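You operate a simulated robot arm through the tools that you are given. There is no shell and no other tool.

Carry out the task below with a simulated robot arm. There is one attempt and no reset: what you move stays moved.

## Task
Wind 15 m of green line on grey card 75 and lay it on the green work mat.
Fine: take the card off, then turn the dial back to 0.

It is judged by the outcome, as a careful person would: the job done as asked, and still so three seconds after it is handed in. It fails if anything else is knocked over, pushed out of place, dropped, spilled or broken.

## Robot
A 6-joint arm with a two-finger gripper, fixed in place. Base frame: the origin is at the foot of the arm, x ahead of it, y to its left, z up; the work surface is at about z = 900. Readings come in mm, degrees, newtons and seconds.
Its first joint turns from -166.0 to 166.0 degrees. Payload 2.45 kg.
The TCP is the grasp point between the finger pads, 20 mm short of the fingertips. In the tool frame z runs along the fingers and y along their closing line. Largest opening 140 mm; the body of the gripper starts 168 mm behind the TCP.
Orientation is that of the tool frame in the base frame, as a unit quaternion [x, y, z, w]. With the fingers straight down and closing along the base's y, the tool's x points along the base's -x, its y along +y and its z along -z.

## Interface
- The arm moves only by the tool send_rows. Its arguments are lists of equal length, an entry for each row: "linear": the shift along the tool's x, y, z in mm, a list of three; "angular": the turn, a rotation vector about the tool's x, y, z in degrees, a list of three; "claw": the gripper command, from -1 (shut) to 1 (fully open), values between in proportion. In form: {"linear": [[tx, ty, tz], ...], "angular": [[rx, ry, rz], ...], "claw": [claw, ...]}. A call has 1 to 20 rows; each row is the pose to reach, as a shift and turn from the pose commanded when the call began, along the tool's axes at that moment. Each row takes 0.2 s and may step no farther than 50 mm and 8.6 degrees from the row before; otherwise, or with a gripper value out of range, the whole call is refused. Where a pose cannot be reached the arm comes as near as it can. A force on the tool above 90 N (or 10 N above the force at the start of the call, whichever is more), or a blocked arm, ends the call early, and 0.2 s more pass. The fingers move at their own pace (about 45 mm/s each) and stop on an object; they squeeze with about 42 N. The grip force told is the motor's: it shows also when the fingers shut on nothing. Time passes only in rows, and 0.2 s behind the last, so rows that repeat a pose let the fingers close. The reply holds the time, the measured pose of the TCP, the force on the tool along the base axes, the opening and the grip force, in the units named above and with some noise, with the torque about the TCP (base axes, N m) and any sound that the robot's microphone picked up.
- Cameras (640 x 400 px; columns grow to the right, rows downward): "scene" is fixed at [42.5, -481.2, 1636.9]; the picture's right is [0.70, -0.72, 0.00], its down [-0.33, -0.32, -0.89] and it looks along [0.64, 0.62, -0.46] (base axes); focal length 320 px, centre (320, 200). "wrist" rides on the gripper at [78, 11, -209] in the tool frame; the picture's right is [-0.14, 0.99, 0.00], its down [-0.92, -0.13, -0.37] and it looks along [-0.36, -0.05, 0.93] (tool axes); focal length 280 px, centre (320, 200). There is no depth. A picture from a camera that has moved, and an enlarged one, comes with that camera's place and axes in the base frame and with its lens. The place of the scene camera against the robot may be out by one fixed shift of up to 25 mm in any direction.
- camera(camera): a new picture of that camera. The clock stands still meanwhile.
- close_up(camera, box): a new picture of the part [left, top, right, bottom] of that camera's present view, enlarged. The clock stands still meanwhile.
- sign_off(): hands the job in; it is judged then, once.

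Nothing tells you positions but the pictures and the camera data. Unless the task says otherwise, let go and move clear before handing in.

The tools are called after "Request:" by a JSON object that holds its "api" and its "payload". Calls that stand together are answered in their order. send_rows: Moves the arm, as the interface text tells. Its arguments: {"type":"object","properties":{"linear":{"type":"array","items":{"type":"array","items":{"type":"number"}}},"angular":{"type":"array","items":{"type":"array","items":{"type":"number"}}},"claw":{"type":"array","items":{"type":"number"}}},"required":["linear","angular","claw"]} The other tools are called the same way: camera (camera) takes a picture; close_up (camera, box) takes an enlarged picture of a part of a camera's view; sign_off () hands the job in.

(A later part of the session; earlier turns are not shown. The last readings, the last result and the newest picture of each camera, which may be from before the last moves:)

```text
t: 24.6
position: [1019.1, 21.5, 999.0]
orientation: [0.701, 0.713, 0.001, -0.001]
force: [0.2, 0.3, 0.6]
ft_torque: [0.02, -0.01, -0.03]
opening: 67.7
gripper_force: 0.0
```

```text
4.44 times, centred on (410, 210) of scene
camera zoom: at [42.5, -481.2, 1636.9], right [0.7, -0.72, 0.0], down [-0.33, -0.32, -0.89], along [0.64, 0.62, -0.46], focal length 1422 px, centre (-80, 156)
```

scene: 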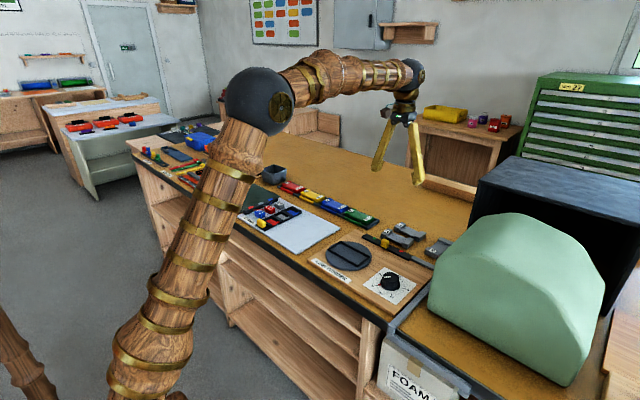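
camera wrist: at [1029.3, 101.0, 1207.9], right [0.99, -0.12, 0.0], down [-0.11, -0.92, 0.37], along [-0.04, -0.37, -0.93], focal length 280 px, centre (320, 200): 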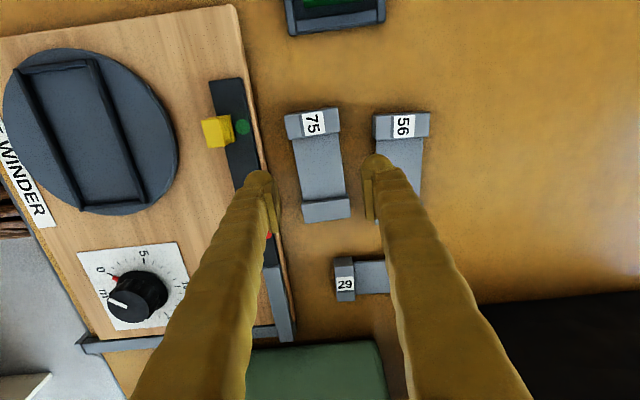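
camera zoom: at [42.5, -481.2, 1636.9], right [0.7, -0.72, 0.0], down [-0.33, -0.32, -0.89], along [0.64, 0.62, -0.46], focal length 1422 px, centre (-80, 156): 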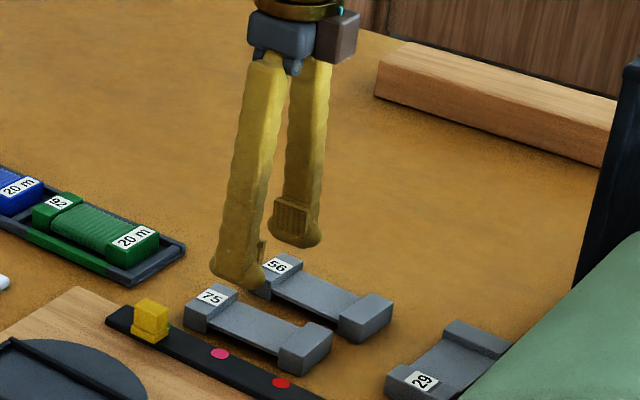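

The card is centred at about (1020, 22) between the fingers, with card 56 clear by about 10 mm. I'll lower around the waist.

Request:
{"api": "send_rows", "payload": {"linear": [[0, -0.7, 20], [0, -0.7, 40], [0, -0.7, 55], [0, -0.7, 65], [0, -0.7, 73], [0, -0.7, 73]], "angular": [[0, 0, -0.5], [0, 0, -0.5], [0, 0, -0.5], [0, 0, -0.5], [0, 0, -0.5], [0, 0, -0.5]], "claw": [-0.03, -0.03, -0.03, -0.03, -0.03, -0.03]}}

Request:
{"api": "close_up", "payload": {"camera": "wrist", "box": [220, 100, 420, 260]}}

Request:
{"api": "close_up", "payload": {"camera": "scene", "box": [365, 190, 445, 260]}}

```text
t: 26.0
position: [1018.4, 22.8, 923.6]
orientation: [0.698, 0.716, 0.0, 0.0]
force: [1.1, -0.2, -0.3]
ft_torque: [0.0, 0.01, -0.03]
opening: 67.8
gripper_force: 0.1
```

```text
2.50 times, centred on (320, 180) of wrist
camera zoom: at [1027.6, 101.5, 1134.4], right [0.99, -0.11, 0.0], down [-0.1, -0.92, 0.37], along [-0.04, -0.37, -0.93], focal length 701 px, centre (320, 250)
```

zoom: 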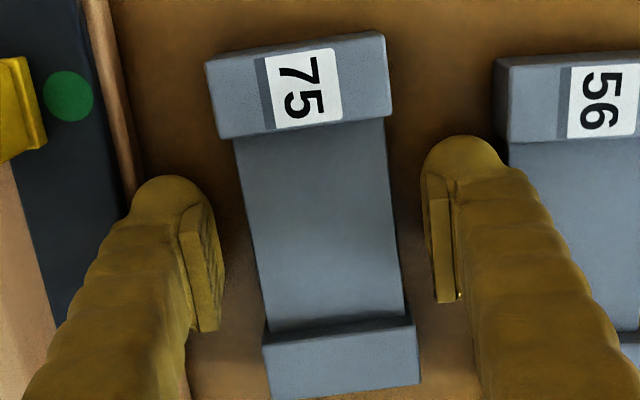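

```text
5.71 times, centred on (405, 225) of scene
camera zoom: at [42.5, -481.2, 1636.9], right [0.7, -0.72, 0.0], down [-0.33, -0.32, -0.89], along [0.64, 0.62, -0.46], focal length 1829 px, centre (-166, 57)
```

zoom: 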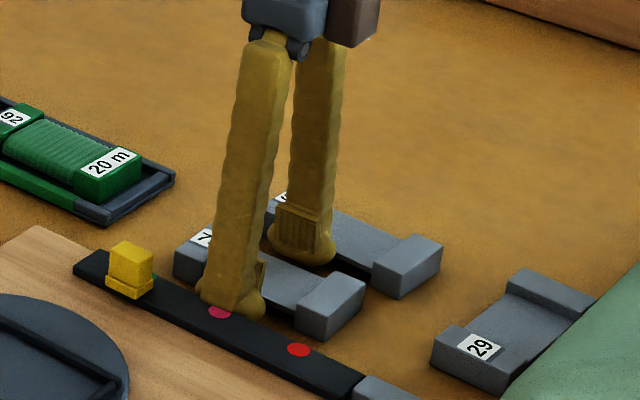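

The fingers are in place on both sides of the waist. I'll close.

Request:
{"api": "send_rows", "payload": {"linear": [[0, 0, -1], [0, 0, -1], [0, 0, -1], [0, 0, -1], [0, 0, -1]], "angular": [[0, 0, 0], [0, 0, 0], [0, 0, 0], [0, 0, 0], [0, 0, 0]], "claw": [-0.2, -0.4, -1, -1, -1]}}

Request:
{"api": "close_up", "payload": {"camera": "wrist", "box": [220, 100, 420, 260]}}

Request:
{"api": "close_up", "payload": {"camera": "scene", "box": [365, 190, 445, 260]}}

```text
t: 27.2
position: [1020.4, 22.1, 931.9]
orientation: [0.697, 0.717, 0.003, 0.003]
force: [2.4, -0.1, 10.2]
ft_torque: [0.0, -0.03, -0.01]
opening: 6.1
gripper_force: 23.6
stopped in row 5: the force on the tool passed its limit at 92 N (the readings are from after the stop); the commanded pose is now the measured one
```

```text
2.50 times, centred on (320, 180) of wrist
camera zoom: at [1027.8, 101.4, 1142.3], right [0.99, -0.11, 0.01], down [-0.11, -0.92, 0.37], along [-0.03, -0.37, -0.93], focal length 701 px, centre (320, 250)
```

zoom: 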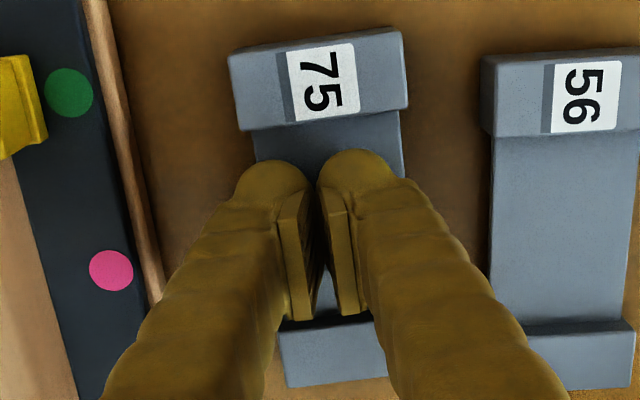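

```text
5.71 times, centred on (405, 225) of scene
camera zoom: at [42.5, -481.2, 1636.9], right [0.7, -0.72, 0.0], down [-0.33, -0.32, -0.89], along [0.64, 0.62, -0.46], focal length 1829 px, centre (-166, 57)
```

zoom: 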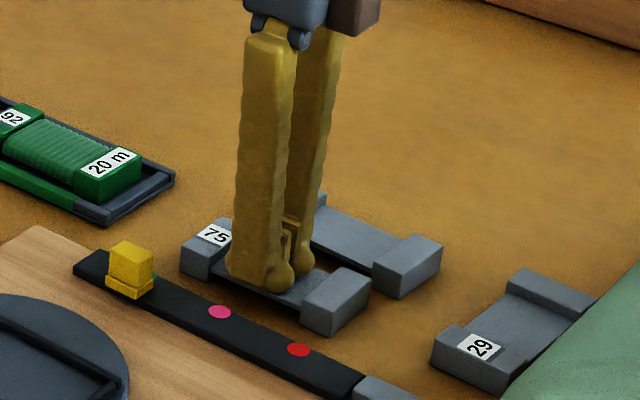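

The waist is thin (top ≈ 911) and the rounded tips slid over it. The end blocks are 20 mm tall, so I'll grip across one of them instead. First I'll lift off and look again.

Request:
{"api": "send_rows", "payload": {"linear": [[0, 0, -10], [0, 0, -30], [0, 0, -60], [0, 0, -68], [0, 0, -68], [0, 0, -68]], "angular": [[0, 0, 0], [0, 0, 0], [0, 0, 0], [0, 0, 0], [0, 0, 0], [0, 0, 0]], "claw": [-1, -1, -0.03, -0.03, -0.03, -0.03]}}

Request:
{"api": "camera", "payload": {"camera": "wrist"}}

Request:
{"api": "close_up", "payload": {"camera": "wrist", "box": [220, 100, 420, 260]}}

Request:
{"api": "close_up", "payload": {"camera": "scene", "box": [365, 190, 445, 260]}}

```text
t: 28.6
position: [1017.9, 22.6, 1000.3]
orientation: [0.698, 0.716, 0.003, 0.003]
force: [-0.2, 1.1, 0.3]
ft_torque: [0.01, 0.01, 0.01]
opening: 67.7
gripper_force: 0.0
```

```text
taken
camera wrist: at [1026.4, 101.1, 1209.3], right [0.99, -0.11, 0.01], down [-0.11, -0.92, 0.37], along [-0.03, -0.37, -0.93], focal length 280 px, centre (320, 200)
```

wrist: 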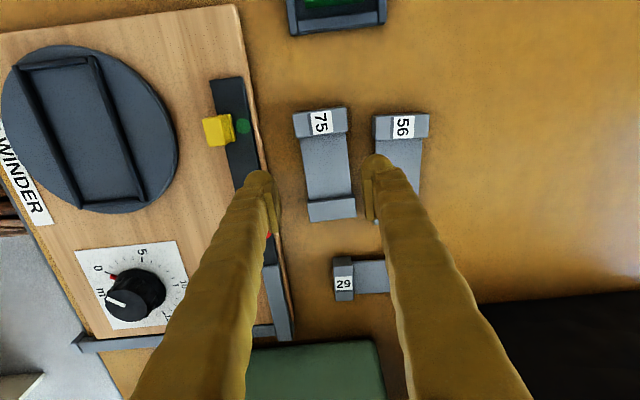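

```text
2.50 times, centred on (320, 180) of wrist
camera zoom: at [1026.4, 101.1, 1209.3], right [0.99, -0.11, 0.01], down [-0.11, -0.92, 0.37], along [-0.03, -0.37, -0.93], focal length 701 px, centre (320, 250)
```

zoom: 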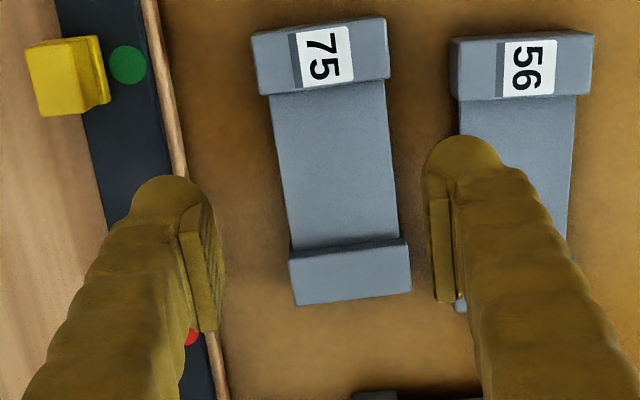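

```text
5.71 times, centred on (405, 225) of scene
camera zoom: at [42.5, -481.2, 1636.9], right [0.7, -0.72, 0.0], down [-0.33, -0.32, -0.89], along [0.64, 0.62, -0.46], focal length 1829 px, centre (-166, 57)
```

zoom: 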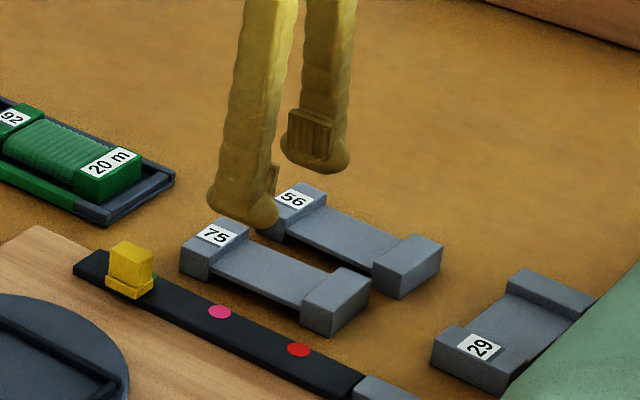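

Card 75 moved a little to about (1027, 22) and is still well placed. I'll go over its −y end block (about y −25) with a 62 mm opening, levelling a half-degree tilt, and check the clearance.

Request:
{"api": "send_rows", "payload": {"linear": [[-16, 2.5, 0], [-32, 5, 0], [-47.8, 7.4, 0], [-47.8, 7.4, 20], [-47.8, 7.4, 45], [-47.8, 7.4, 45]], "angular": [[0.48, 0, 0.4], [0.48, 0, 0.4], [0.48, 0, 0.4], [0.48, 0, 0.4], [0.48, 0, 0.4], [0.48, 0, 0.4]], "claw": [-0.114, -0.114, -0.114, -0.114, -0.114, -0.114]}}

Request:
{"api": "close_up", "payload": {"camera": "wrist", "box": [220, 80, 420, 240]}}

Request:
{"api": "close_up", "payload": {"camera": "scene", "box": [365, 190, 445, 260]}}

```text
t: 30.0
position: [1028.7, -27.1, 955.0]
orientation: [0.701, 0.714, 0.0, -0.001]
force: [0.1, 0.0, -0.9]
ft_torque: [0.02, 0.03, 0.0]
opening: 62.1
gripper_force: 0.1
```

```text
2.50 times, centred on (320, 160) of wrist
camera zoom: at [1038.3, 51.9, 1164.2], right [0.99, -0.12, 0.0], down [-0.11, -0.92, 0.37], along [-0.04, -0.37, -0.93], focal length 701 px, centre (320, 300)
```

zoom: 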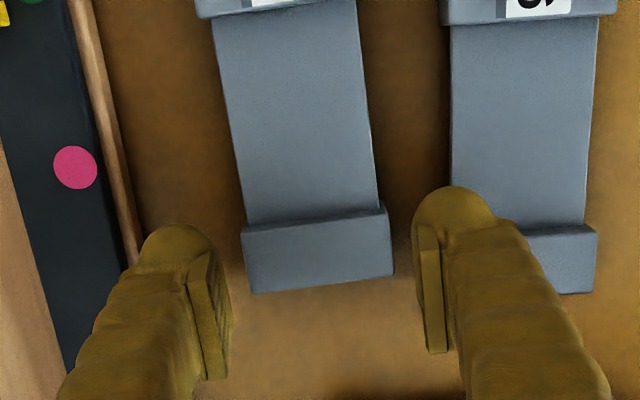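

```text
5.71 times, centred on (405, 225) of scene
camera zoom: at [42.5, -481.2, 1636.9], right [0.7, -0.72, 0.0], down [-0.33, -0.32, -0.89], along [0.64, 0.62, -0.46], focal length 1829 px, centre (-166, 57)
```

zoom: 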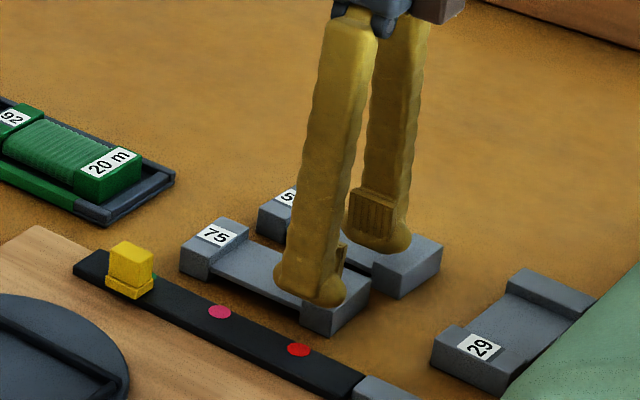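

The block spans x 1002–1054 and card 56 starts near 1077, so I'll narrow to 58 mm and descend around the block.

Request:
{"api": "send_rows", "payload": {"linear": [[1.3, -0.4, 0], [1.3, -0.4, 0], [1.3, -0.4, 10], [1.3, -0.4, 20], [1.3, -0.4, 29], [1.3, -0.4, 29]], "angular": [[0, 0, 0], [0, 0, 0], [0, 0, 0], [0, 0, 0], [0, 0, 0], [0, 0, 0]], "claw": [-0.171, -0.171, -0.171, -0.171, -0.171, -0.171]}}

Request:
{"api": "close_up", "payload": {"camera": "wrist", "box": [220, 80, 420, 240]}}

Request:
{"api": "close_up", "payload": {"camera": "scene", "box": [365, 190, 445, 260]}}

```text
t: 31.4
position: [1030.1, -25.3, 935.9]
orientation: [0.699, 0.715, 0.004, 0.004]
force: [-2.9, -0.5, 16.7]
ft_torque: [-0.13, -0.79, 0.01]
opening: 57.5
gripper_force: 0.0
stopped in row 6: the force on the tool passed its limit at 94 N (the readings are from after the stop); the commanded pose is now the measured one
```

```text
2.50 times, centred on (320, 160) of wrist
camera zoom: at [1037.9, 54.4, 1145.8], right [0.99, -0.12, 0.01], down [-0.11, -0.92, 0.37], along [-0.03, -0.37, -0.93], focal length 701 px, centre (320, 300)
```

zoom: 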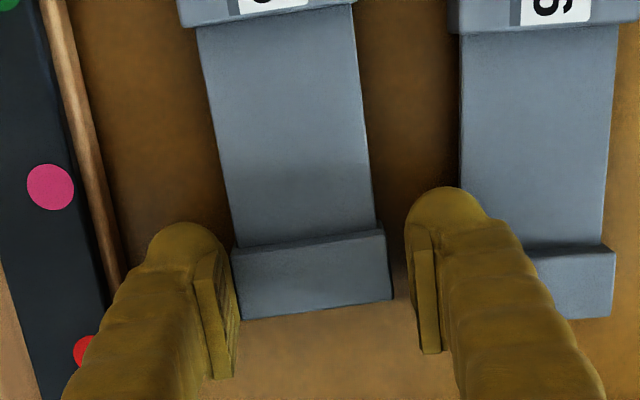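

```text
5.71 times, centred on (405, 225) of scene
camera zoom: at [42.5, -481.2, 1636.9], right [0.7, -0.72, 0.0], down [-0.33, -0.32, -0.89], along [0.64, 0.62, -0.46], focal length 1829 px, centre (-166, 57)
```

zoom: 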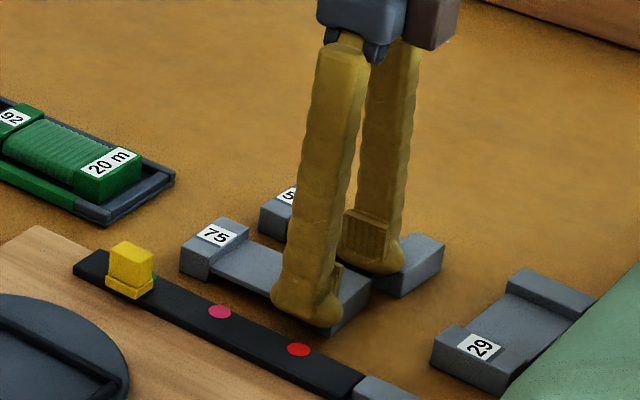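

The far finger touched card 56's edge (contact about 47 mm from the tool axis), so the gap is too tight. I'll lift off and check whether anything shifted.

Request:
{"api": "send_rows", "payload": {"linear": [[0, 0, -10], [0, 0, -30], [0, 0, -60], [0, 0, -64], [0, 0, -64]], "angular": [[0, 0, 0], [0.3, 0, 0], [0.64, 0, 0], [0.64, 0, 0], [0.64, 0, 0]], "claw": [-0.171, -0.171, 0, 0, 0]}}

Request:
{"api": "camera", "payload": {"camera": "wrist"}}

Request:
{"api": "close_up", "payload": {"camera": "wrist", "box": [240, 40, 440, 200]}}

Request:
{"api": "close_up", "payload": {"camera": "scene", "box": [365, 190, 445, 260]}}

```text
t: 32.6
position: [1031.2, -25.0, 998.4]
orientation: [0.7, 0.714, 0.0, -0.001]
force: [-0.5, 0.4, -0.3]
ft_torque: [-0.02, 0.05, 0.02]
opening: 70.0
gripper_force: 0.1
```

```text
taken
camera wrist: at [1040.7, 54.5, 1208.8], right [0.99, -0.12, 0.0], down [-0.11, -0.92, 0.37], along [-0.05, -0.37, -0.93], focal length 280 px, centre (320, 200)
```

wrist: 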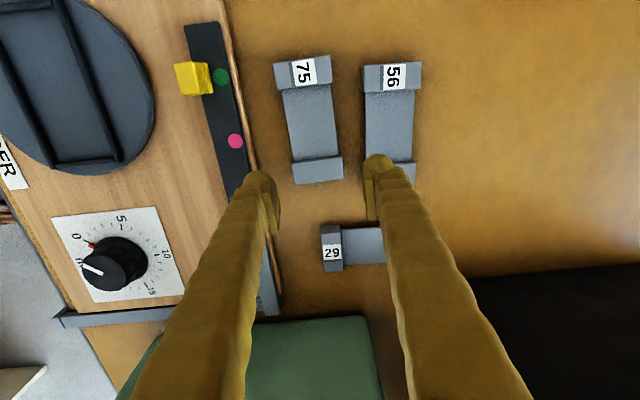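

```text
2.50 times, centred on (340, 120) of wrist
camera zoom: at [1040.7, 54.5, 1208.8], right [0.99, -0.12, 0.0], down [-0.11, -0.92, 0.37], along [-0.05, -0.37, -0.93], focal length 701 px, centre (270, 400)
```

zoom: 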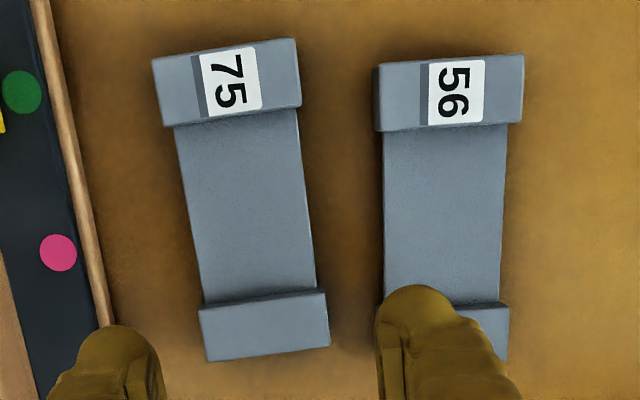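

```text
5.71 times, centred on (405, 225) of scene
camera zoom: at [42.5, -481.2, 1636.9], right [0.7, -0.72, 0.0], down [-0.33, -0.32, -0.89], along [0.64, 0.62, -0.46], focal length 1829 px, centre (-166, 57)
```

zoom: 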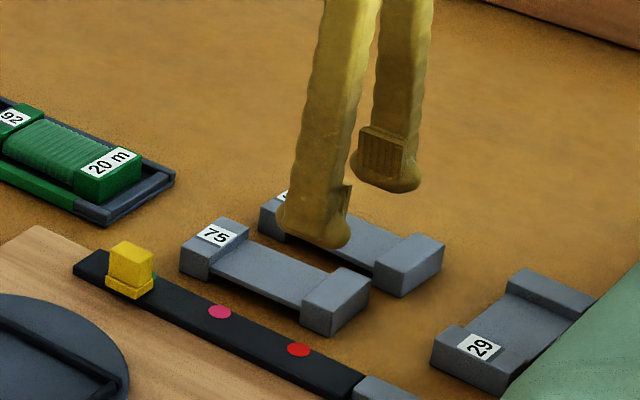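

Cards 75 and 56 are still neatly placed; the gap at the waist is about 30 mm. I'll slip one finger into it and slide card 75 about 9 mm towards the robot, without squeezing, to make room.

Request:
{"api": "send_rows", "payload": {"linear": [[16, -2.5, 0], [32, -5, 0], [47.6, -7.3, 0], [47.6, -7.3, 25], [47.6, -7.3, 50], [47.6, -7.3, 65], [47.6, -7.3, 74], [47.6, -7.3, 74]], "angular": [[0, 0, 0], [0, 0, 0], [0, 0, 0], [0, 0, 0], [0, 0, 0], [0, 0, 0], [0, 0, 0], [0, 0, 0]], "claw": [0, 0, 0, 0, 0, 0, 0, 0]}}

Request:
{"api": "close_up", "payload": {"camera": "wrist", "box": [220, 80, 420, 240]}}

Request:
{"api": "close_up", "payload": {"camera": "scene", "box": [365, 190, 445, 260]}}

```text
t: 34.4
position: [1019.7, 23.4, 922.9]
orientation: [0.7, 0.714, -0.001, -0.001]
force: [0.0, -0.2, -0.5]
ft_torque: [0.03, -0.01, 0.01]
opening: 70.0
gripper_force: 0.0
```

```text
2.50 times, centred on (320, 160) of wrist
camera zoom: at [1031.2, 102.6, 1133.1], right [0.99, -0.12, 0.0], down [-0.11, -0.92, 0.37], along [-0.05, -0.37, -0.93], focal length 701 px, centre (320, 300)
```

zoom: 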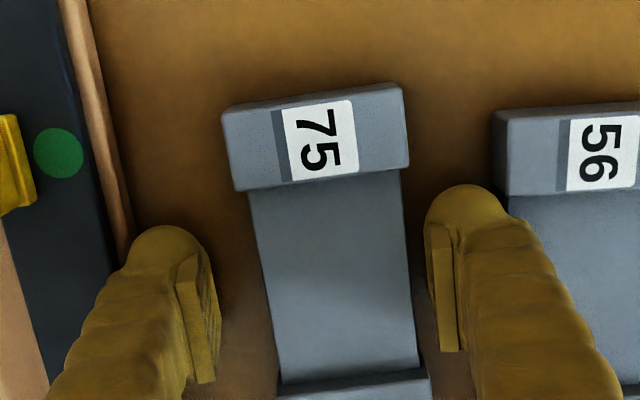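

```text
5.71 times, centred on (405, 225) of scene
camera zoom: at [42.5, -481.2, 1636.9], right [0.7, -0.72, 0.0], down [-0.33, -0.32, -0.89], along [0.64, 0.62, -0.46], focal length 1829 px, centre (-166, 57)
```

zoom: 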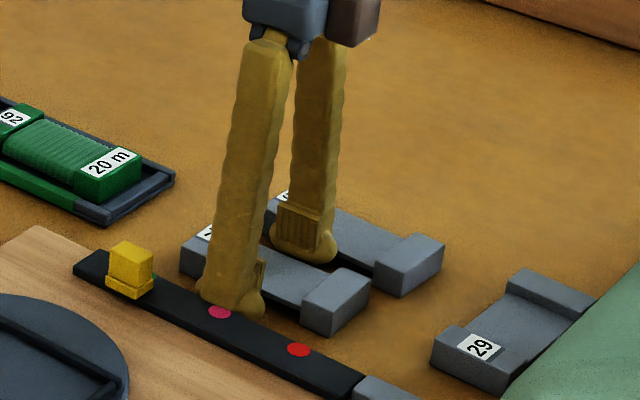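

Both fingers are clear. Now I'll slide the card towards −x by moving 6 mm and narrowing slowly.

Request:
{"api": "send_rows", "payload": {"linear": [[0, -1.5, 0], [0, -3, 0], [0, -4.5, 0], [0, -6, 0], [0, -6, 0], [0, -6, 0], [0, -3, -10], [0, -3, -30], [0, -3, -50], [0, -3, -74], [0, -3, -74]], "angular": [[0, 0, 0], [0, 0, 0], [0, 0, 0], [0, 0, 0], [0, 0, 0], [0, 0, 0], [0, 0, 0], [0, 0, 0], [0, 0, 0], [0, 0, 0], [0, 0, 0]], "claw": [-0.05, -0.1, -0.15, -0.2, -0.2, -0.2, -0.1, -0.1, -0.1, -0.1, -0.1]}}

Request:
{"api": "camera", "payload": {"camera": "wrist"}}

Request:
{"api": "close_up", "payload": {"camera": "wrist", "box": [220, 90, 420, 250]}}

```text
t: 36.8
position: [1019.0, 23.1, 998.6]
orientation: [0.701, 0.714, -0.001, -0.001]
force: [-0.3, -0.1, -0.6]
ft_torque: [-0.01, -0.01, 0.03]
opening: 62.8
gripper_force: 0.2
```

```text
taken
camera wrist: at [1029.0, 102.3, 1208.3], right [0.99, -0.12, 0.0], down [-0.11, -0.92, 0.37], along [-0.05, -0.37, -0.93], focal length 280 px, centre (320, 200)
```

wrist: 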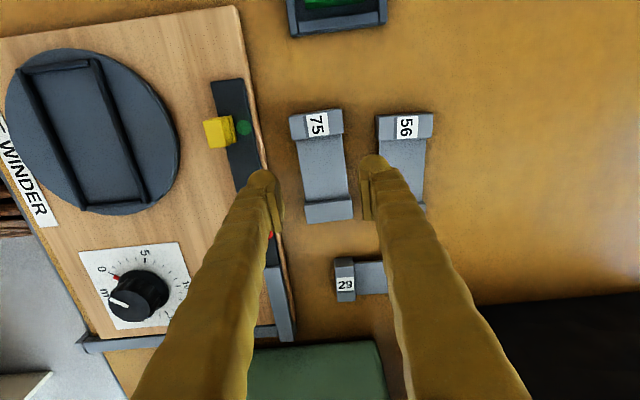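

```text
2.50 times, centred on (320, 170) of wrist
camera zoom: at [1029.0, 102.3, 1208.3], right [0.99, -0.12, 0.0], down [-0.11, -0.92, 0.37], along [-0.05, -0.37, -0.93], focal length 701 px, centre (320, 275)
```

zoom: 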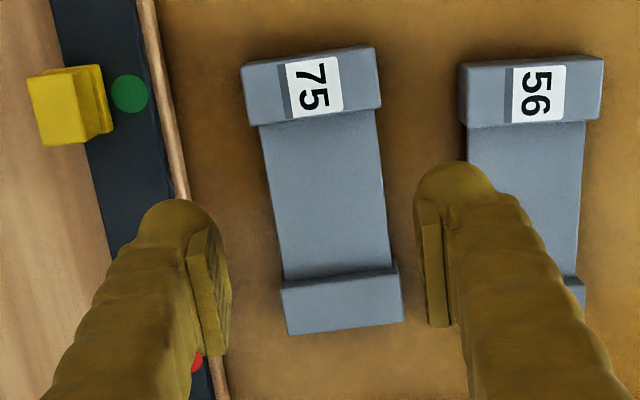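

Card 75 is now at about x 1022, with 31 mm between it and card 56. I'll move over its −y end block and check the alignment.

Request:
{"api": "send_rows", "payload": {"linear": [[-17, 1, 0], [-33, 2, 0], [-49, 2.6, 0], [-49, 2.6, 25], [-49, 2.6, 50], [-49, 2.6, 50]], "angular": [[0, 0, 0], [0, 0, 0], [0, 0, 0], [0, 0, 0], [0, 0, 0], [0, 0, 0]], "claw": [-0.114, -0.114, -0.114, -0.114, -0.114, -0.114]}}

Request:
{"api": "close_up", "payload": {"camera": "wrist", "box": [220, 90, 420, 250]}}

```text
t: 38.2
position: [1020.0, -24.1, 947.5]
orientation: [0.701, 0.714, -0.001, -0.002]
force: [-0.2, 0.7, 0.2]
ft_torque: [0.0, -0.03, 0.04]
opening: 62.0
gripper_force: 0.1
```

```text
2.50 times, centred on (320, 170) of wrist
camera zoom: at [1031.3, 55.0, 1156.5], right [0.99, -0.12, 0.0], down [-0.11, -0.92, 0.37], along [-0.05, -0.37, -0.93], focal length 701 px, centre (320, 275)
```

zoom: 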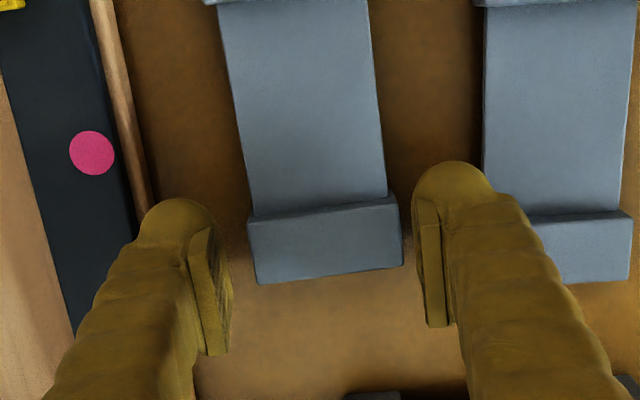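

The block sits well between the fingers. I'll shift 1.5 mm and go down to about z 925 around it.

Request:
{"api": "send_rows", "payload": {"linear": [[-1.5, 1.5, 5], [-1.5, 1.5, 12], [-1.5, 1.5, 18], [-1.5, 1.5, 22], [-1.5, 1.5, 22]], "angular": [[0, 0, 0], [0, 0, 0], [0, 0, 0], [0, 0, 0], [0, 0, 0]], "claw": [-0.114, -0.114, -0.114, -0.114, -0.114]}}

Request:
{"api": "close_up", "payload": {"camera": "wrist", "box": [220, 90, 420, 250]}}

Request:
{"api": "close_up", "payload": {"camera": "scene", "box": [365, 190, 445, 260]}}

```text
t: 39.4
position: [1022.2, -27.0, 928.7]
orientation: [0.701, 0.714, -0.001, 0.001]
force: [-3.8, -1.2, 24.4]
ft_torque: [-0.3, -1.26, -0.11]
opening: 62.7
gripper_force: 0.0
```

```text
2.50 times, centred on (320, 170) of wrist
camera zoom: at [1033.5, 51.8, 1137.3], right [0.99, -0.12, 0.0], down [-0.11, -0.92, 0.37], along [-0.04, -0.37, -0.93], focal length 701 px, centre (320, 275)
```

zoom: 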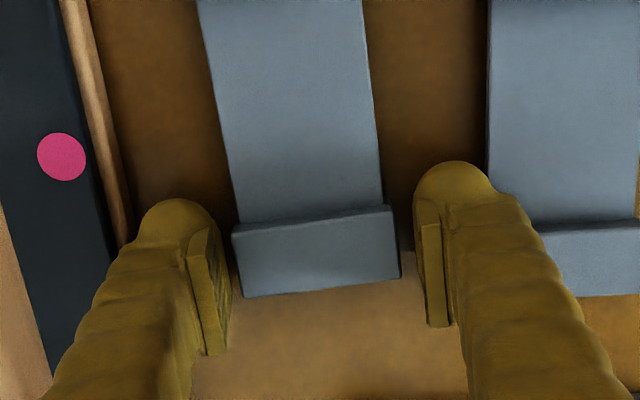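

```text
5.71 times, centred on (405, 225) of scene
camera zoom: at [42.5, -481.2, 1636.9], right [0.7, -0.72, 0.0], down [-0.33, -0.32, -0.89], along [0.64, 0.62, -0.46], focal length 1829 px, centre (-166, 57)
```

zoom: 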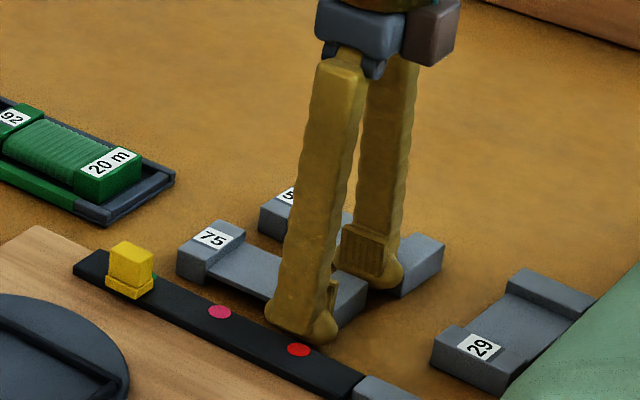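

The far fingertip is bulkier than stated and leans on card 56's edge again. I'll rise a few mm, narrow to about 56 mm, go back down and then close.

Request:
{"api": "send_rows", "payload": {"linear": [[0, 0, -5], [0, 0, -8], [0, 0.3, -8], [0, 0.3, -8], [0, 0.3, -4], [0, 0.3, 0], [0, 0.3, 0]], "angular": [[0, 0, 0], [0, 0, 0], [0, 0, 0], [0, 0, 0], [0, 0, 0], [0, 0, 0], [0, 0, 0]], "claw": [-0.114, -0.114, -0.2, -0.2, -0.2, -0.2, -0.2]}}

Request:
{"api": "close_up", "payload": {"camera": "wrist", "box": [220, 90, 420, 250]}}

```text
t: 41.0
position: [1024.0, -27.1, 929.4]
orientation: [0.7, 0.714, -0.001, 0.0]
force: [-4.3, -4.7, 36.8]
ft_torque: [-0.29, -1.92, -0.3]
opening: 56.9
gripper_force: 0.5
```

```text
2.50 times, centred on (320, 170) of wrist
camera zoom: at [1033.8, 51.4, 1138.4], right [0.99, -0.12, 0.0], down [-0.11, -0.92, 0.37], along [-0.04, -0.37, -0.93], focal length 701 px, centre (320, 275)
```

zoom: 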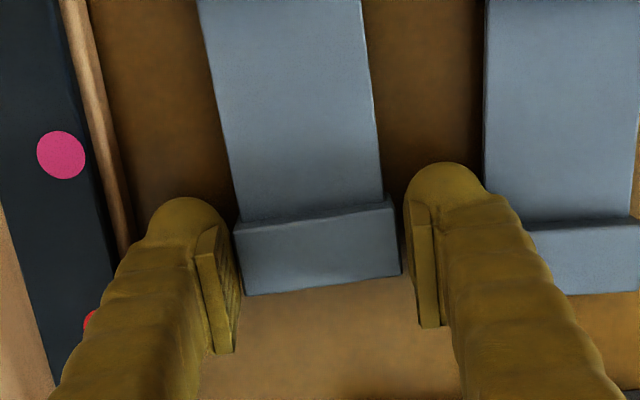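

Card 56 is still too close for the bulky tips, so I'll lift off. Then I'll use shut fingers to nudge card 75's end face about 32 mm in +y, into open bench, where its +y end block can be gripped freely.

Request:
{"api": "send_rows", "payload": {"linear": [[0, -1, -10], [0, -1, -30], [0, -1, -55], [-15, -2, -60], [-30, -2, -60], [-44, -2, -60], [-44, -2, -60]], "angular": [[0, 0, 0], [0, 0, 0], [0, 0, 0], [0, 0, 0], [0, 0, 0], [0, 0, 0], [0, 0, 0]], "claw": [-0.2, -0.2, -1, -1, -1, -1, -1]}}

Request:
{"api": "camera", "payload": {"camera": "wrist"}}

Request:
{"api": "close_up", "payload": {"camera": "wrist", "box": [220, 50, 460, 250]}}

```text
t: 42.6
position: [1021.8, -71.4, 986.6]
orientation: [0.7, 0.714, -0.001, -0.002]
force: [-0.2, 0.1, -1.2]
ft_torque: [-0.01, 0.02, 0.01]
opening: 0.0
gripper_force: 30.0
```

```text
taken
camera wrist: at [1033.1, 7.3, 1196.1], right [0.99, -0.12, 0.0], down [-0.11, -0.92, 0.37], along [-0.05, -0.37, -0.93], focal length 280 px, centre (320, 200)
```

wrist: 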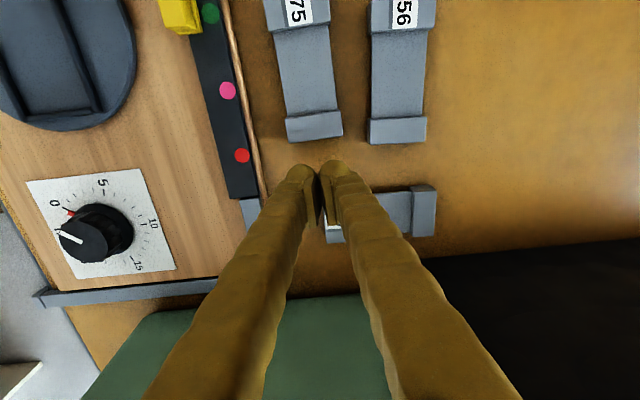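

```text
2.00 times, centred on (340, 150) of wrist
camera zoom: at [1033.1, 7.3, 1196.1], right [0.99, -0.12, 0.0], down [-0.11, -0.92, 0.37], along [-0.05, -0.37, -0.93], focal length 561 px, centre (280, 300)
```

zoom: 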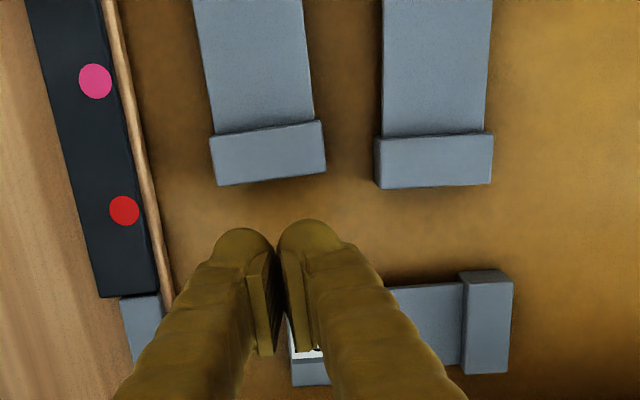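

Card 75's end face is at y≈−37 and card 29 starts at y≈−96, so there is room in between for the shut fingers. I'll lower there and push gently in +y.

Request:
{"api": "send_rows", "payload": {"linear": [[5, 0.5, 20], [5, 0.5, 40], [5, 0.5, 55], [5, 0.5, 62], [5, 0.5, 62], [9, 0.5, 62], [13, 0.5, 62], [17, 0.5, 62], [21, 0.5, 62], [25, 0.5, 62], [29, 0.5, 62], [33, 0.5, 62], [37, 0.5, 62], [41, 0.5, 62], [45, 0.5, 62], [48, 0.5, 62], [48, 0.5, 62]], "angular": [[0, 0, 0], [0, 0, 0], [0, 0, 0], [0, 0, 0], [0, 0, 0], [0, 0, 0], [0, 0, 0], [0, 0, 0], [0, 0, 0], [0, 0, 0], [0, 0, 0], [0, 0, 0], [0, 0, 0], [0, 0, 0], [0, 0, 0], [0, 0, 0], [0, 0, 0]], "claw": [-1, -1, -1, -1, -1, -1, -1, -1, -1, -1, -1, -1, -1, -1, -1, -1, -1]}}

Request:
{"api": "camera", "payload": {"camera": "wrist"}}

Request:
{"api": "close_up", "payload": {"camera": "scene", "box": [355, 180, 455, 260]}}

```text
t: 46.2
position: [1021.7, -23.3, 923.6]
orientation: [0.699, 0.715, -0.001, -0.001]
force: [1.1, 0.2, 1.3]
ft_torque: [-0.03, -0.02, 0.02]
opening: 0.0
gripper_force: 29.2
```

```text
taken
camera wrist: at [1031.6, 55.0, 1134.0], right [0.99, -0.12, 0.0], down [-0.11, -0.92, 0.37], along [-0.05, -0.37, -0.93], focal length 280 px, centre (320, 200)
```

wrist: 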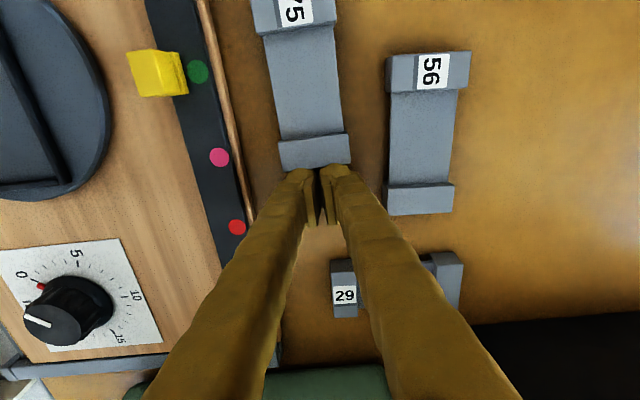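

```text
5.00 times, centred on (405, 220) of scene
camera zoom: at [42.5, -481.2, 1636.9], right [0.7, -0.72, 0.0], down [-0.33, -0.32, -0.89], along [0.64, 0.62, -0.46], focal length 1600 px, centre (-105, 100)
```

zoom: 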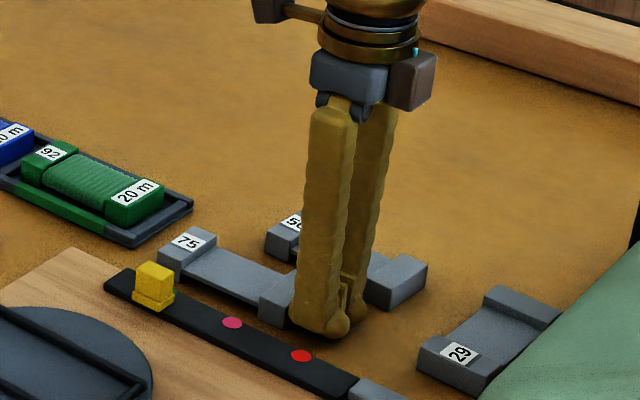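

That worked cleanly. Now I'll rise, go over the +y end block (about y 102) and check the alignment with a 62 mm opening.

Request:
{"api": "send_rows", "payload": {"linear": [[-4, 0, 0], [-4, 0, -30], [-4, 0, -65], [25, 0.5, -75], [60, 1, -75], [95, 1, -75], [125, 1.5, -75], [125, 1.5, -60], [125, 1.5, -40], [125, 1.5, -30], [125, 1.5, -30]], "angular": [[0, 0, 0], [0, 0, 0], [0, 0, 0], [0, 0, 0], [0, 0, 0], [0, 0, 0], [0, 0, 0], [0, 0, 0], [0, 0, 0], [0, 0, 0], [0, 0, 0]], "claw": [-1, -1, -1, -0.114, -0.114, -0.114, -0.114, -0.114, -0.114, -0.114, -0.114]}}

Request:
{"api": "camera", "payload": {"camera": "wrist"}}

Request:
{"api": "close_up", "payload": {"camera": "wrist", "box": [220, 90, 420, 250]}}

Request:
{"api": "close_up", "payload": {"camera": "scene", "box": [345, 180, 445, 260]}}

```text
t: 48.6
position: [1020.5, 100.5, 954.5]
orientation: [0.7, 0.714, -0.001, -0.001]
force: [0.3, 1.6, 0.1]
ft_torque: [0.0, -0.01, -0.02]
opening: 61.9
gripper_force: 0.1
```

```text
taken
camera wrist: at [1030.9, 180.0, 1164.3], right [0.99, -0.12, 0.0], down [-0.11, -0.92, 0.37], along [-0.05, -0.37, -0.93], focal length 280 px, centre (320, 200)
```

wrist: 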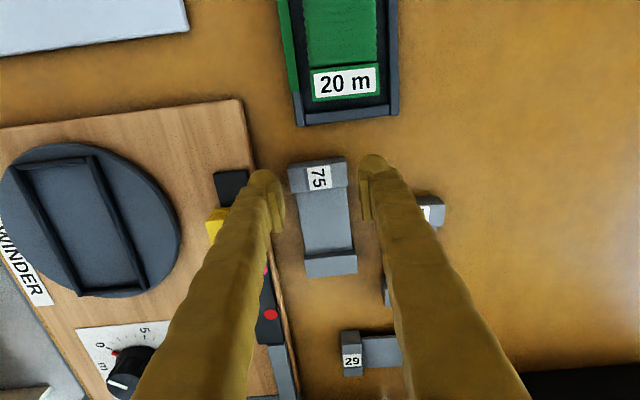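

```text
2.50 times, centred on (320, 170) of wrist
camera zoom: at [1030.9, 180.0, 1164.3], right [0.99, -0.12, 0.0], down [-0.11, -0.92, 0.37], along [-0.05, -0.37, -0.93], focal length 701 px, centre (320, 275)
```

zoom: 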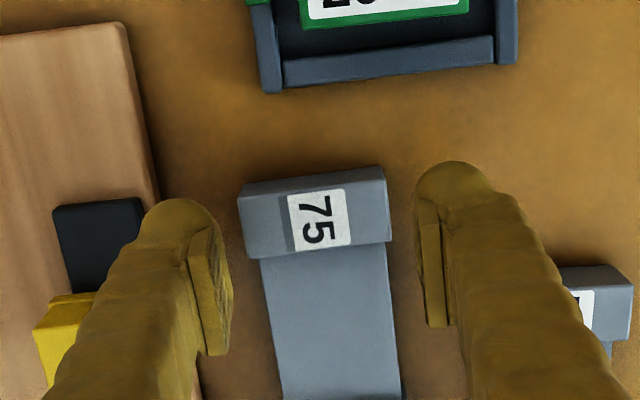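

```text
5.00 times, centred on (395, 220) of scene
camera zoom: at [42.5, -481.2, 1636.9], right [0.7, -0.72, 0.0], down [-0.33, -0.32, -0.89], along [0.64, 0.62, -0.46], focal length 1600 px, centre (-55, 100)
```

zoom: 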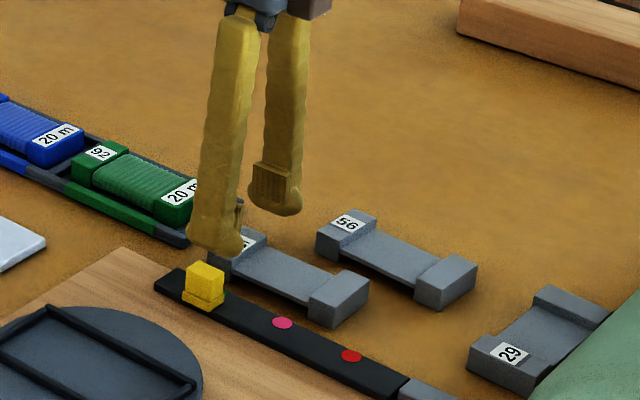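

The +y end block spans x 993–1047, y 94–117, nicely between the fingers and clear of the tray and card 56. I'll go down around it.

Request:
{"api": "send_rows", "payload": {"linear": [[3.5, -0.5, 8], [3.5, -0.5, 16], [3.5, -0.5, 23], [3.5, -0.5, 29], [3.5, -0.5, 29]], "angular": [[0, 0, 0], [0, 0, 0], [0, 0, 0], [0, 0, 0], [0, 0, 0]], "claw": [-0.114, -0.114, -0.114, -0.114, -0.114]}}

Request:
{"api": "close_up", "payload": {"camera": "wrist", "box": [220, 90, 420, 250]}}

Request:
{"api": "close_up", "payload": {"camera": "scene", "box": [345, 180, 445, 260]}}

```text
t: 49.8
position: [1020.7, 104.4, 926.2]
orientation: [0.701, 0.713, -0.001, 0.0]
force: [-0.1, 0.3, 0.2]
ft_torque: [-0.01, 0.03, -0.01]
opening: 62.2
gripper_force: 0.0
```

```text
2.50 times, centred on (320, 170) of wrist
camera zoom: at [1031.0, 183.9, 1134.8], right [0.99, -0.12, 0.0], down [-0.11, -0.92, 0.37], along [-0.05, -0.37, -0.93], focal length 701 px, centre (320, 275)
```

zoom: 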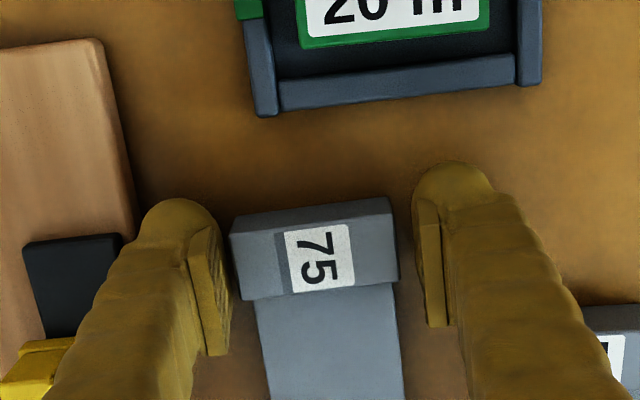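

```text
5.00 times, centred on (395, 220) of scene
camera zoom: at [42.5, -481.2, 1636.9], right [0.7, -0.72, 0.0], down [-0.33, -0.32, -0.89], along [0.64, 0.62, -0.46], focal length 1600 px, centre (-55, 100)
```

zoom: 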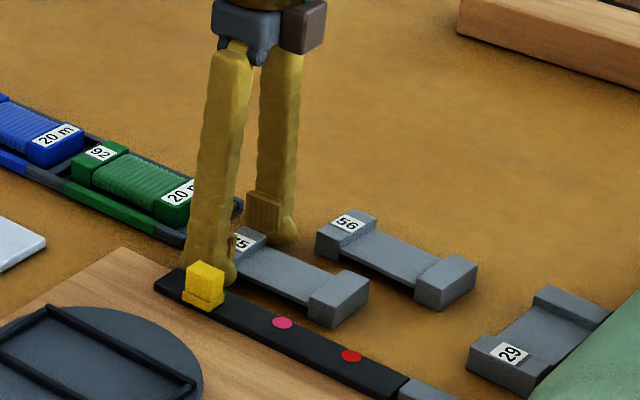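

No contact, and the block is between the pads. I'll close on it.

Request:
{"api": "send_rows", "payload": {"linear": [[0, 0, 0], [0, 0, 0], [0, 0, 0], [0, 0, 0]], "angular": [[0, 0, 0], [0, 0, 0], [0, 0, 0], [0, 0, 0]], "claw": [-0.2, -0.28, -0.5, -0.5]}}

Request:
{"api": "close_up", "payload": {"camera": "wrist", "box": [220, 90, 420, 250]}}

```text
t: 50.8
position: [1019.8, 104.3, 924.8]
orientation: [0.7, 0.714, -0.001, -0.002]
force: [0.1, -0.4, -0.1]
ft_torque: [-0.05, 0.04, -0.04]
opening: 52.6
gripper_force: 42.3
```

```text
2.50 times, centred on (320, 170) of wrist
camera zoom: at [1031.0, 183.9, 1134.8], right [0.99, -0.12, 0.0], down [-0.11, -0.92, 0.37], along [-0.05, -0.37, -0.93], focal length 701 px, centre (320, 275)
```

zoom: 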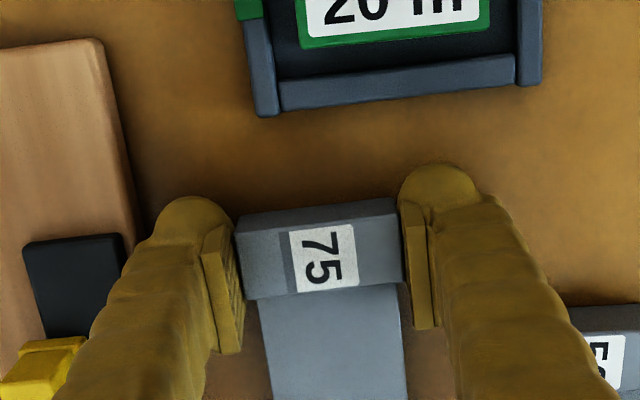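

Gripped: 52.6 mm at 42 N. I'll lift slowly and check that it hangs level.

Request:
{"api": "send_rows", "payload": {"linear": [[0, 0, -3], [0, 0, -8], [0, 0, -20], [0, 0, -40], [0, 0, -65], [0, 0, -65]], "angular": [[0, 0, 0], [0, 0, 0], [0, 0, 0], [0, 0, 0], [0, 0, 0], [0, 0, 0]], "claw": [-1, -1, -1, -1, -1, -1]}}

Request:
{"api": "camera", "payload": {"camera": "wrist"}}

Request:
{"api": "close_up", "payload": {"camera": "wrist", "box": [220, 110, 420, 270]}}

Request:
{"api": "close_up", "payload": {"camera": "scene", "box": [345, 180, 445, 260]}}

```text
t: 52.2
position: [1020.8, 106.1, 990.0]
orientation: [0.701, 0.714, -0.001, -0.002]
force: [-0.1, 0.9, -1.3]
ft_torque: [0.04, -0.02, 0.02]
opening: 52.4
gripper_force: 42.7
```

```text
taken
camera wrist: at [1031.4, 185.3, 1199.7], right [0.99, -0.12, 0.0], down [-0.11, -0.92, 0.37], along [-0.05, -0.37, -0.93], focal length 280 px, centre (320, 200)
```

wrist: 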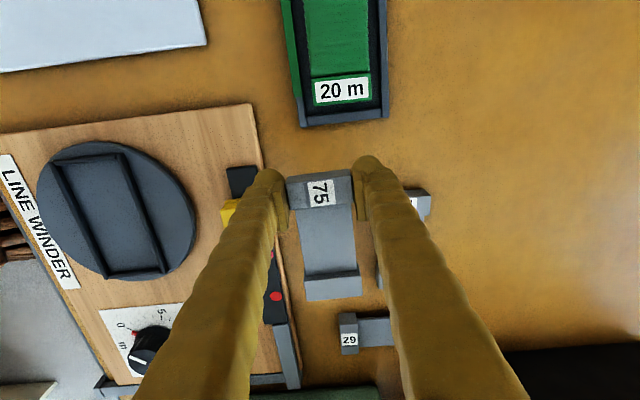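

```text
2.50 times, centred on (320, 190) of wrist
camera zoom: at [1031.4, 185.3, 1199.7], right [0.99, -0.12, 0.0], down [-0.11, -0.92, 0.37], along [-0.05, -0.37, -0.93], focal length 701 px, centre (320, 225)
```

zoom: 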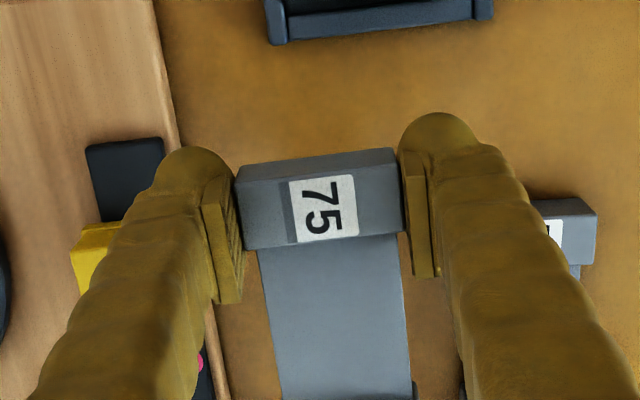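

```text
5.00 times, centred on (395, 220) of scene
camera zoom: at [42.5, -481.2, 1636.9], right [0.7, -0.72, 0.0], down [-0.33, -0.32, -0.89], along [0.64, 0.62, -0.46], focal length 1600 px, centre (-55, 100)
```

zoom: 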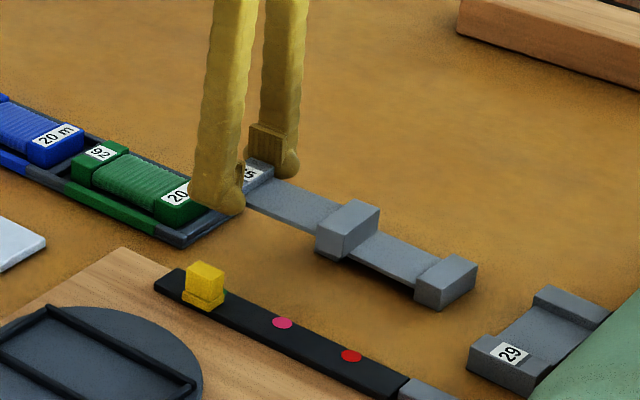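

The card is held level, with its centre about 46.7 mm to the −y side of the tool. I'll carry it over the winder, aiming its centre at (796, 81), and check from above.

Request:
{"api": "send_rows", "payload": {"linear": [[0, 0, -20], [4, -35, -25], [8, -75, -25], [12, -115, -25], [16, -155, -25], [20, -192, -25], [25.4, -224.6, -25], [25.4, -224.6, -25], [25.4, -224.6, 0], [25.4, -224.6, 0]], "angular": [[0, 0, 0], [0, 0, 0.2], [0, 0, 0.4], [0, 0, 0.6], [0, 0, 0.8], [0, 0, 1.07], [0, 0, 1.07], [0, 0, 1.07], [0, 0, 1.07], [0, 0, 1.07]], "claw": [-1, -1, -1, -1, -1, -1, -1, -1, -1, -1]}}

Request:
{"api": "camera", "payload": {"camera": "wrist"}}

Request:
{"api": "close_up", "payload": {"camera": "wrist", "box": [210, 140, 430, 316]}}

Request:
{"api": "close_up", "payload": {"camera": "scene", "box": [300, 200, 400, 280]}}

```text
t: 54.4
position: [794.6, 126.8, 990.4]
orientation: [0.706, 0.708, -0.002, -0.001]
force: [0.8, -0.8, -0.4]
ft_torque: [0.03, 0.02, 0.02]
opening: 52.3
gripper_force: 41.6
```

```text
taken
camera wrist: at [807.5, 206.0, 1199.3], right [0.99, -0.14, 0.0], down [-0.13, -0.92, 0.37], along [-0.05, -0.37, -0.93], focal length 280 px, centre (320, 200)
```

wrist: 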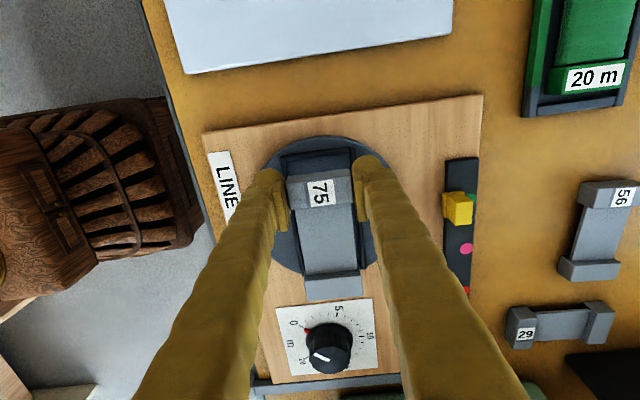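

```text
2.27 times, centred on (320, 228) of wrist
camera zoom: at [807.5, 206.0, 1199.3], right [0.99, -0.14, 0.0], down [-0.13, -0.92, 0.37], along [-0.05, -0.37, -0.93], focal length 637 px, centre (320, 136)
```

zoom: 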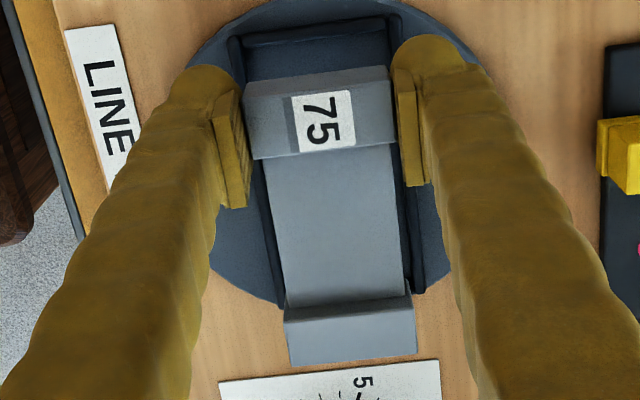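

```text
5.00 times, centred on (350, 240) of scene
camera zoom: at [42.5, -481.2, 1636.9], right [0.7, -0.72, 0.0], down [-0.33, -0.32, -0.89], along [0.64, 0.62, -0.46], focal length 1600 px, centre (170, 0)
```

zoom: 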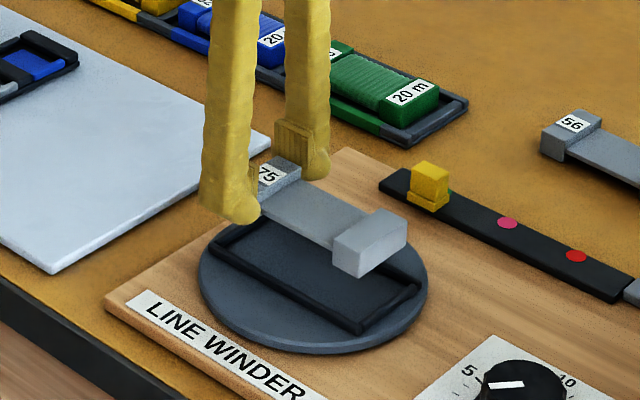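

The card's centre is within about 1 mm of the frame's centre and they are parallel. I'll shift 0.7 mm in x and lower it towards the frame, watching the force.

Request:
{"api": "send_rows", "payload": {"linear": [[0, 0.7, 10], [0, 0.7, 20], [0, 0.7, 28], [0, 0.7, 34], [0, 0.7, 39], [0, 0.7, 41], [0, 0.7, 41]], "angular": [[0, 0, 0], [0, 0, 0], [0, 0, 0], [0, 0, 0], [0, 0, 0], [0, 0, 0], [0, 0, 0]], "claw": [-1, -1, -1, -1, -1, -1, -1]}}

Request:
{"api": "close_up", "payload": {"camera": "wrist", "box": [210, 140, 430, 316]}}

Request:
{"api": "close_up", "payload": {"camera": "scene", "box": [300, 200, 400, 280]}}

```text
t: 56.0
position: [795.9, 124.9, 953.6]
orientation: [0.707, 0.708, 0.001, 0.001]
force: [-17.7, -9.1, 83.1]
ft_torque: [-0.11, 0.95, -0.83]
opening: 52.6
gripper_force: 42.2
```

```text
2.27 times, centred on (320, 228) of wrist
camera zoom: at [807.4, 204.5, 1162.4], right [0.99, -0.14, 0.0], down [-0.13, -0.92, 0.37], along [-0.05, -0.37, -0.93], focal length 637 px, centre (320, 136)
```

zoom: 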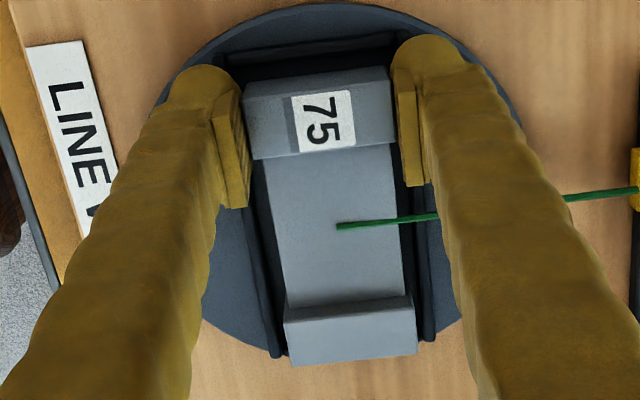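

```text
5.00 times, centred on (350, 240) of scene
camera zoom: at [42.5, -481.2, 1636.9], right [0.7, -0.72, 0.0], down [-0.33, -0.32, -0.89], along [0.64, 0.62, -0.46], focal length 1600 px, centre (170, 0)
```

zoom: 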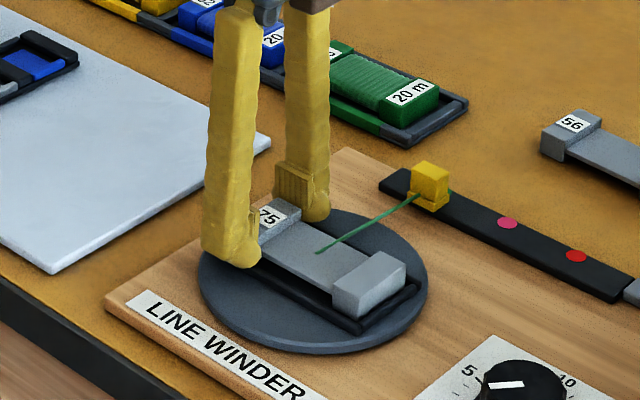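

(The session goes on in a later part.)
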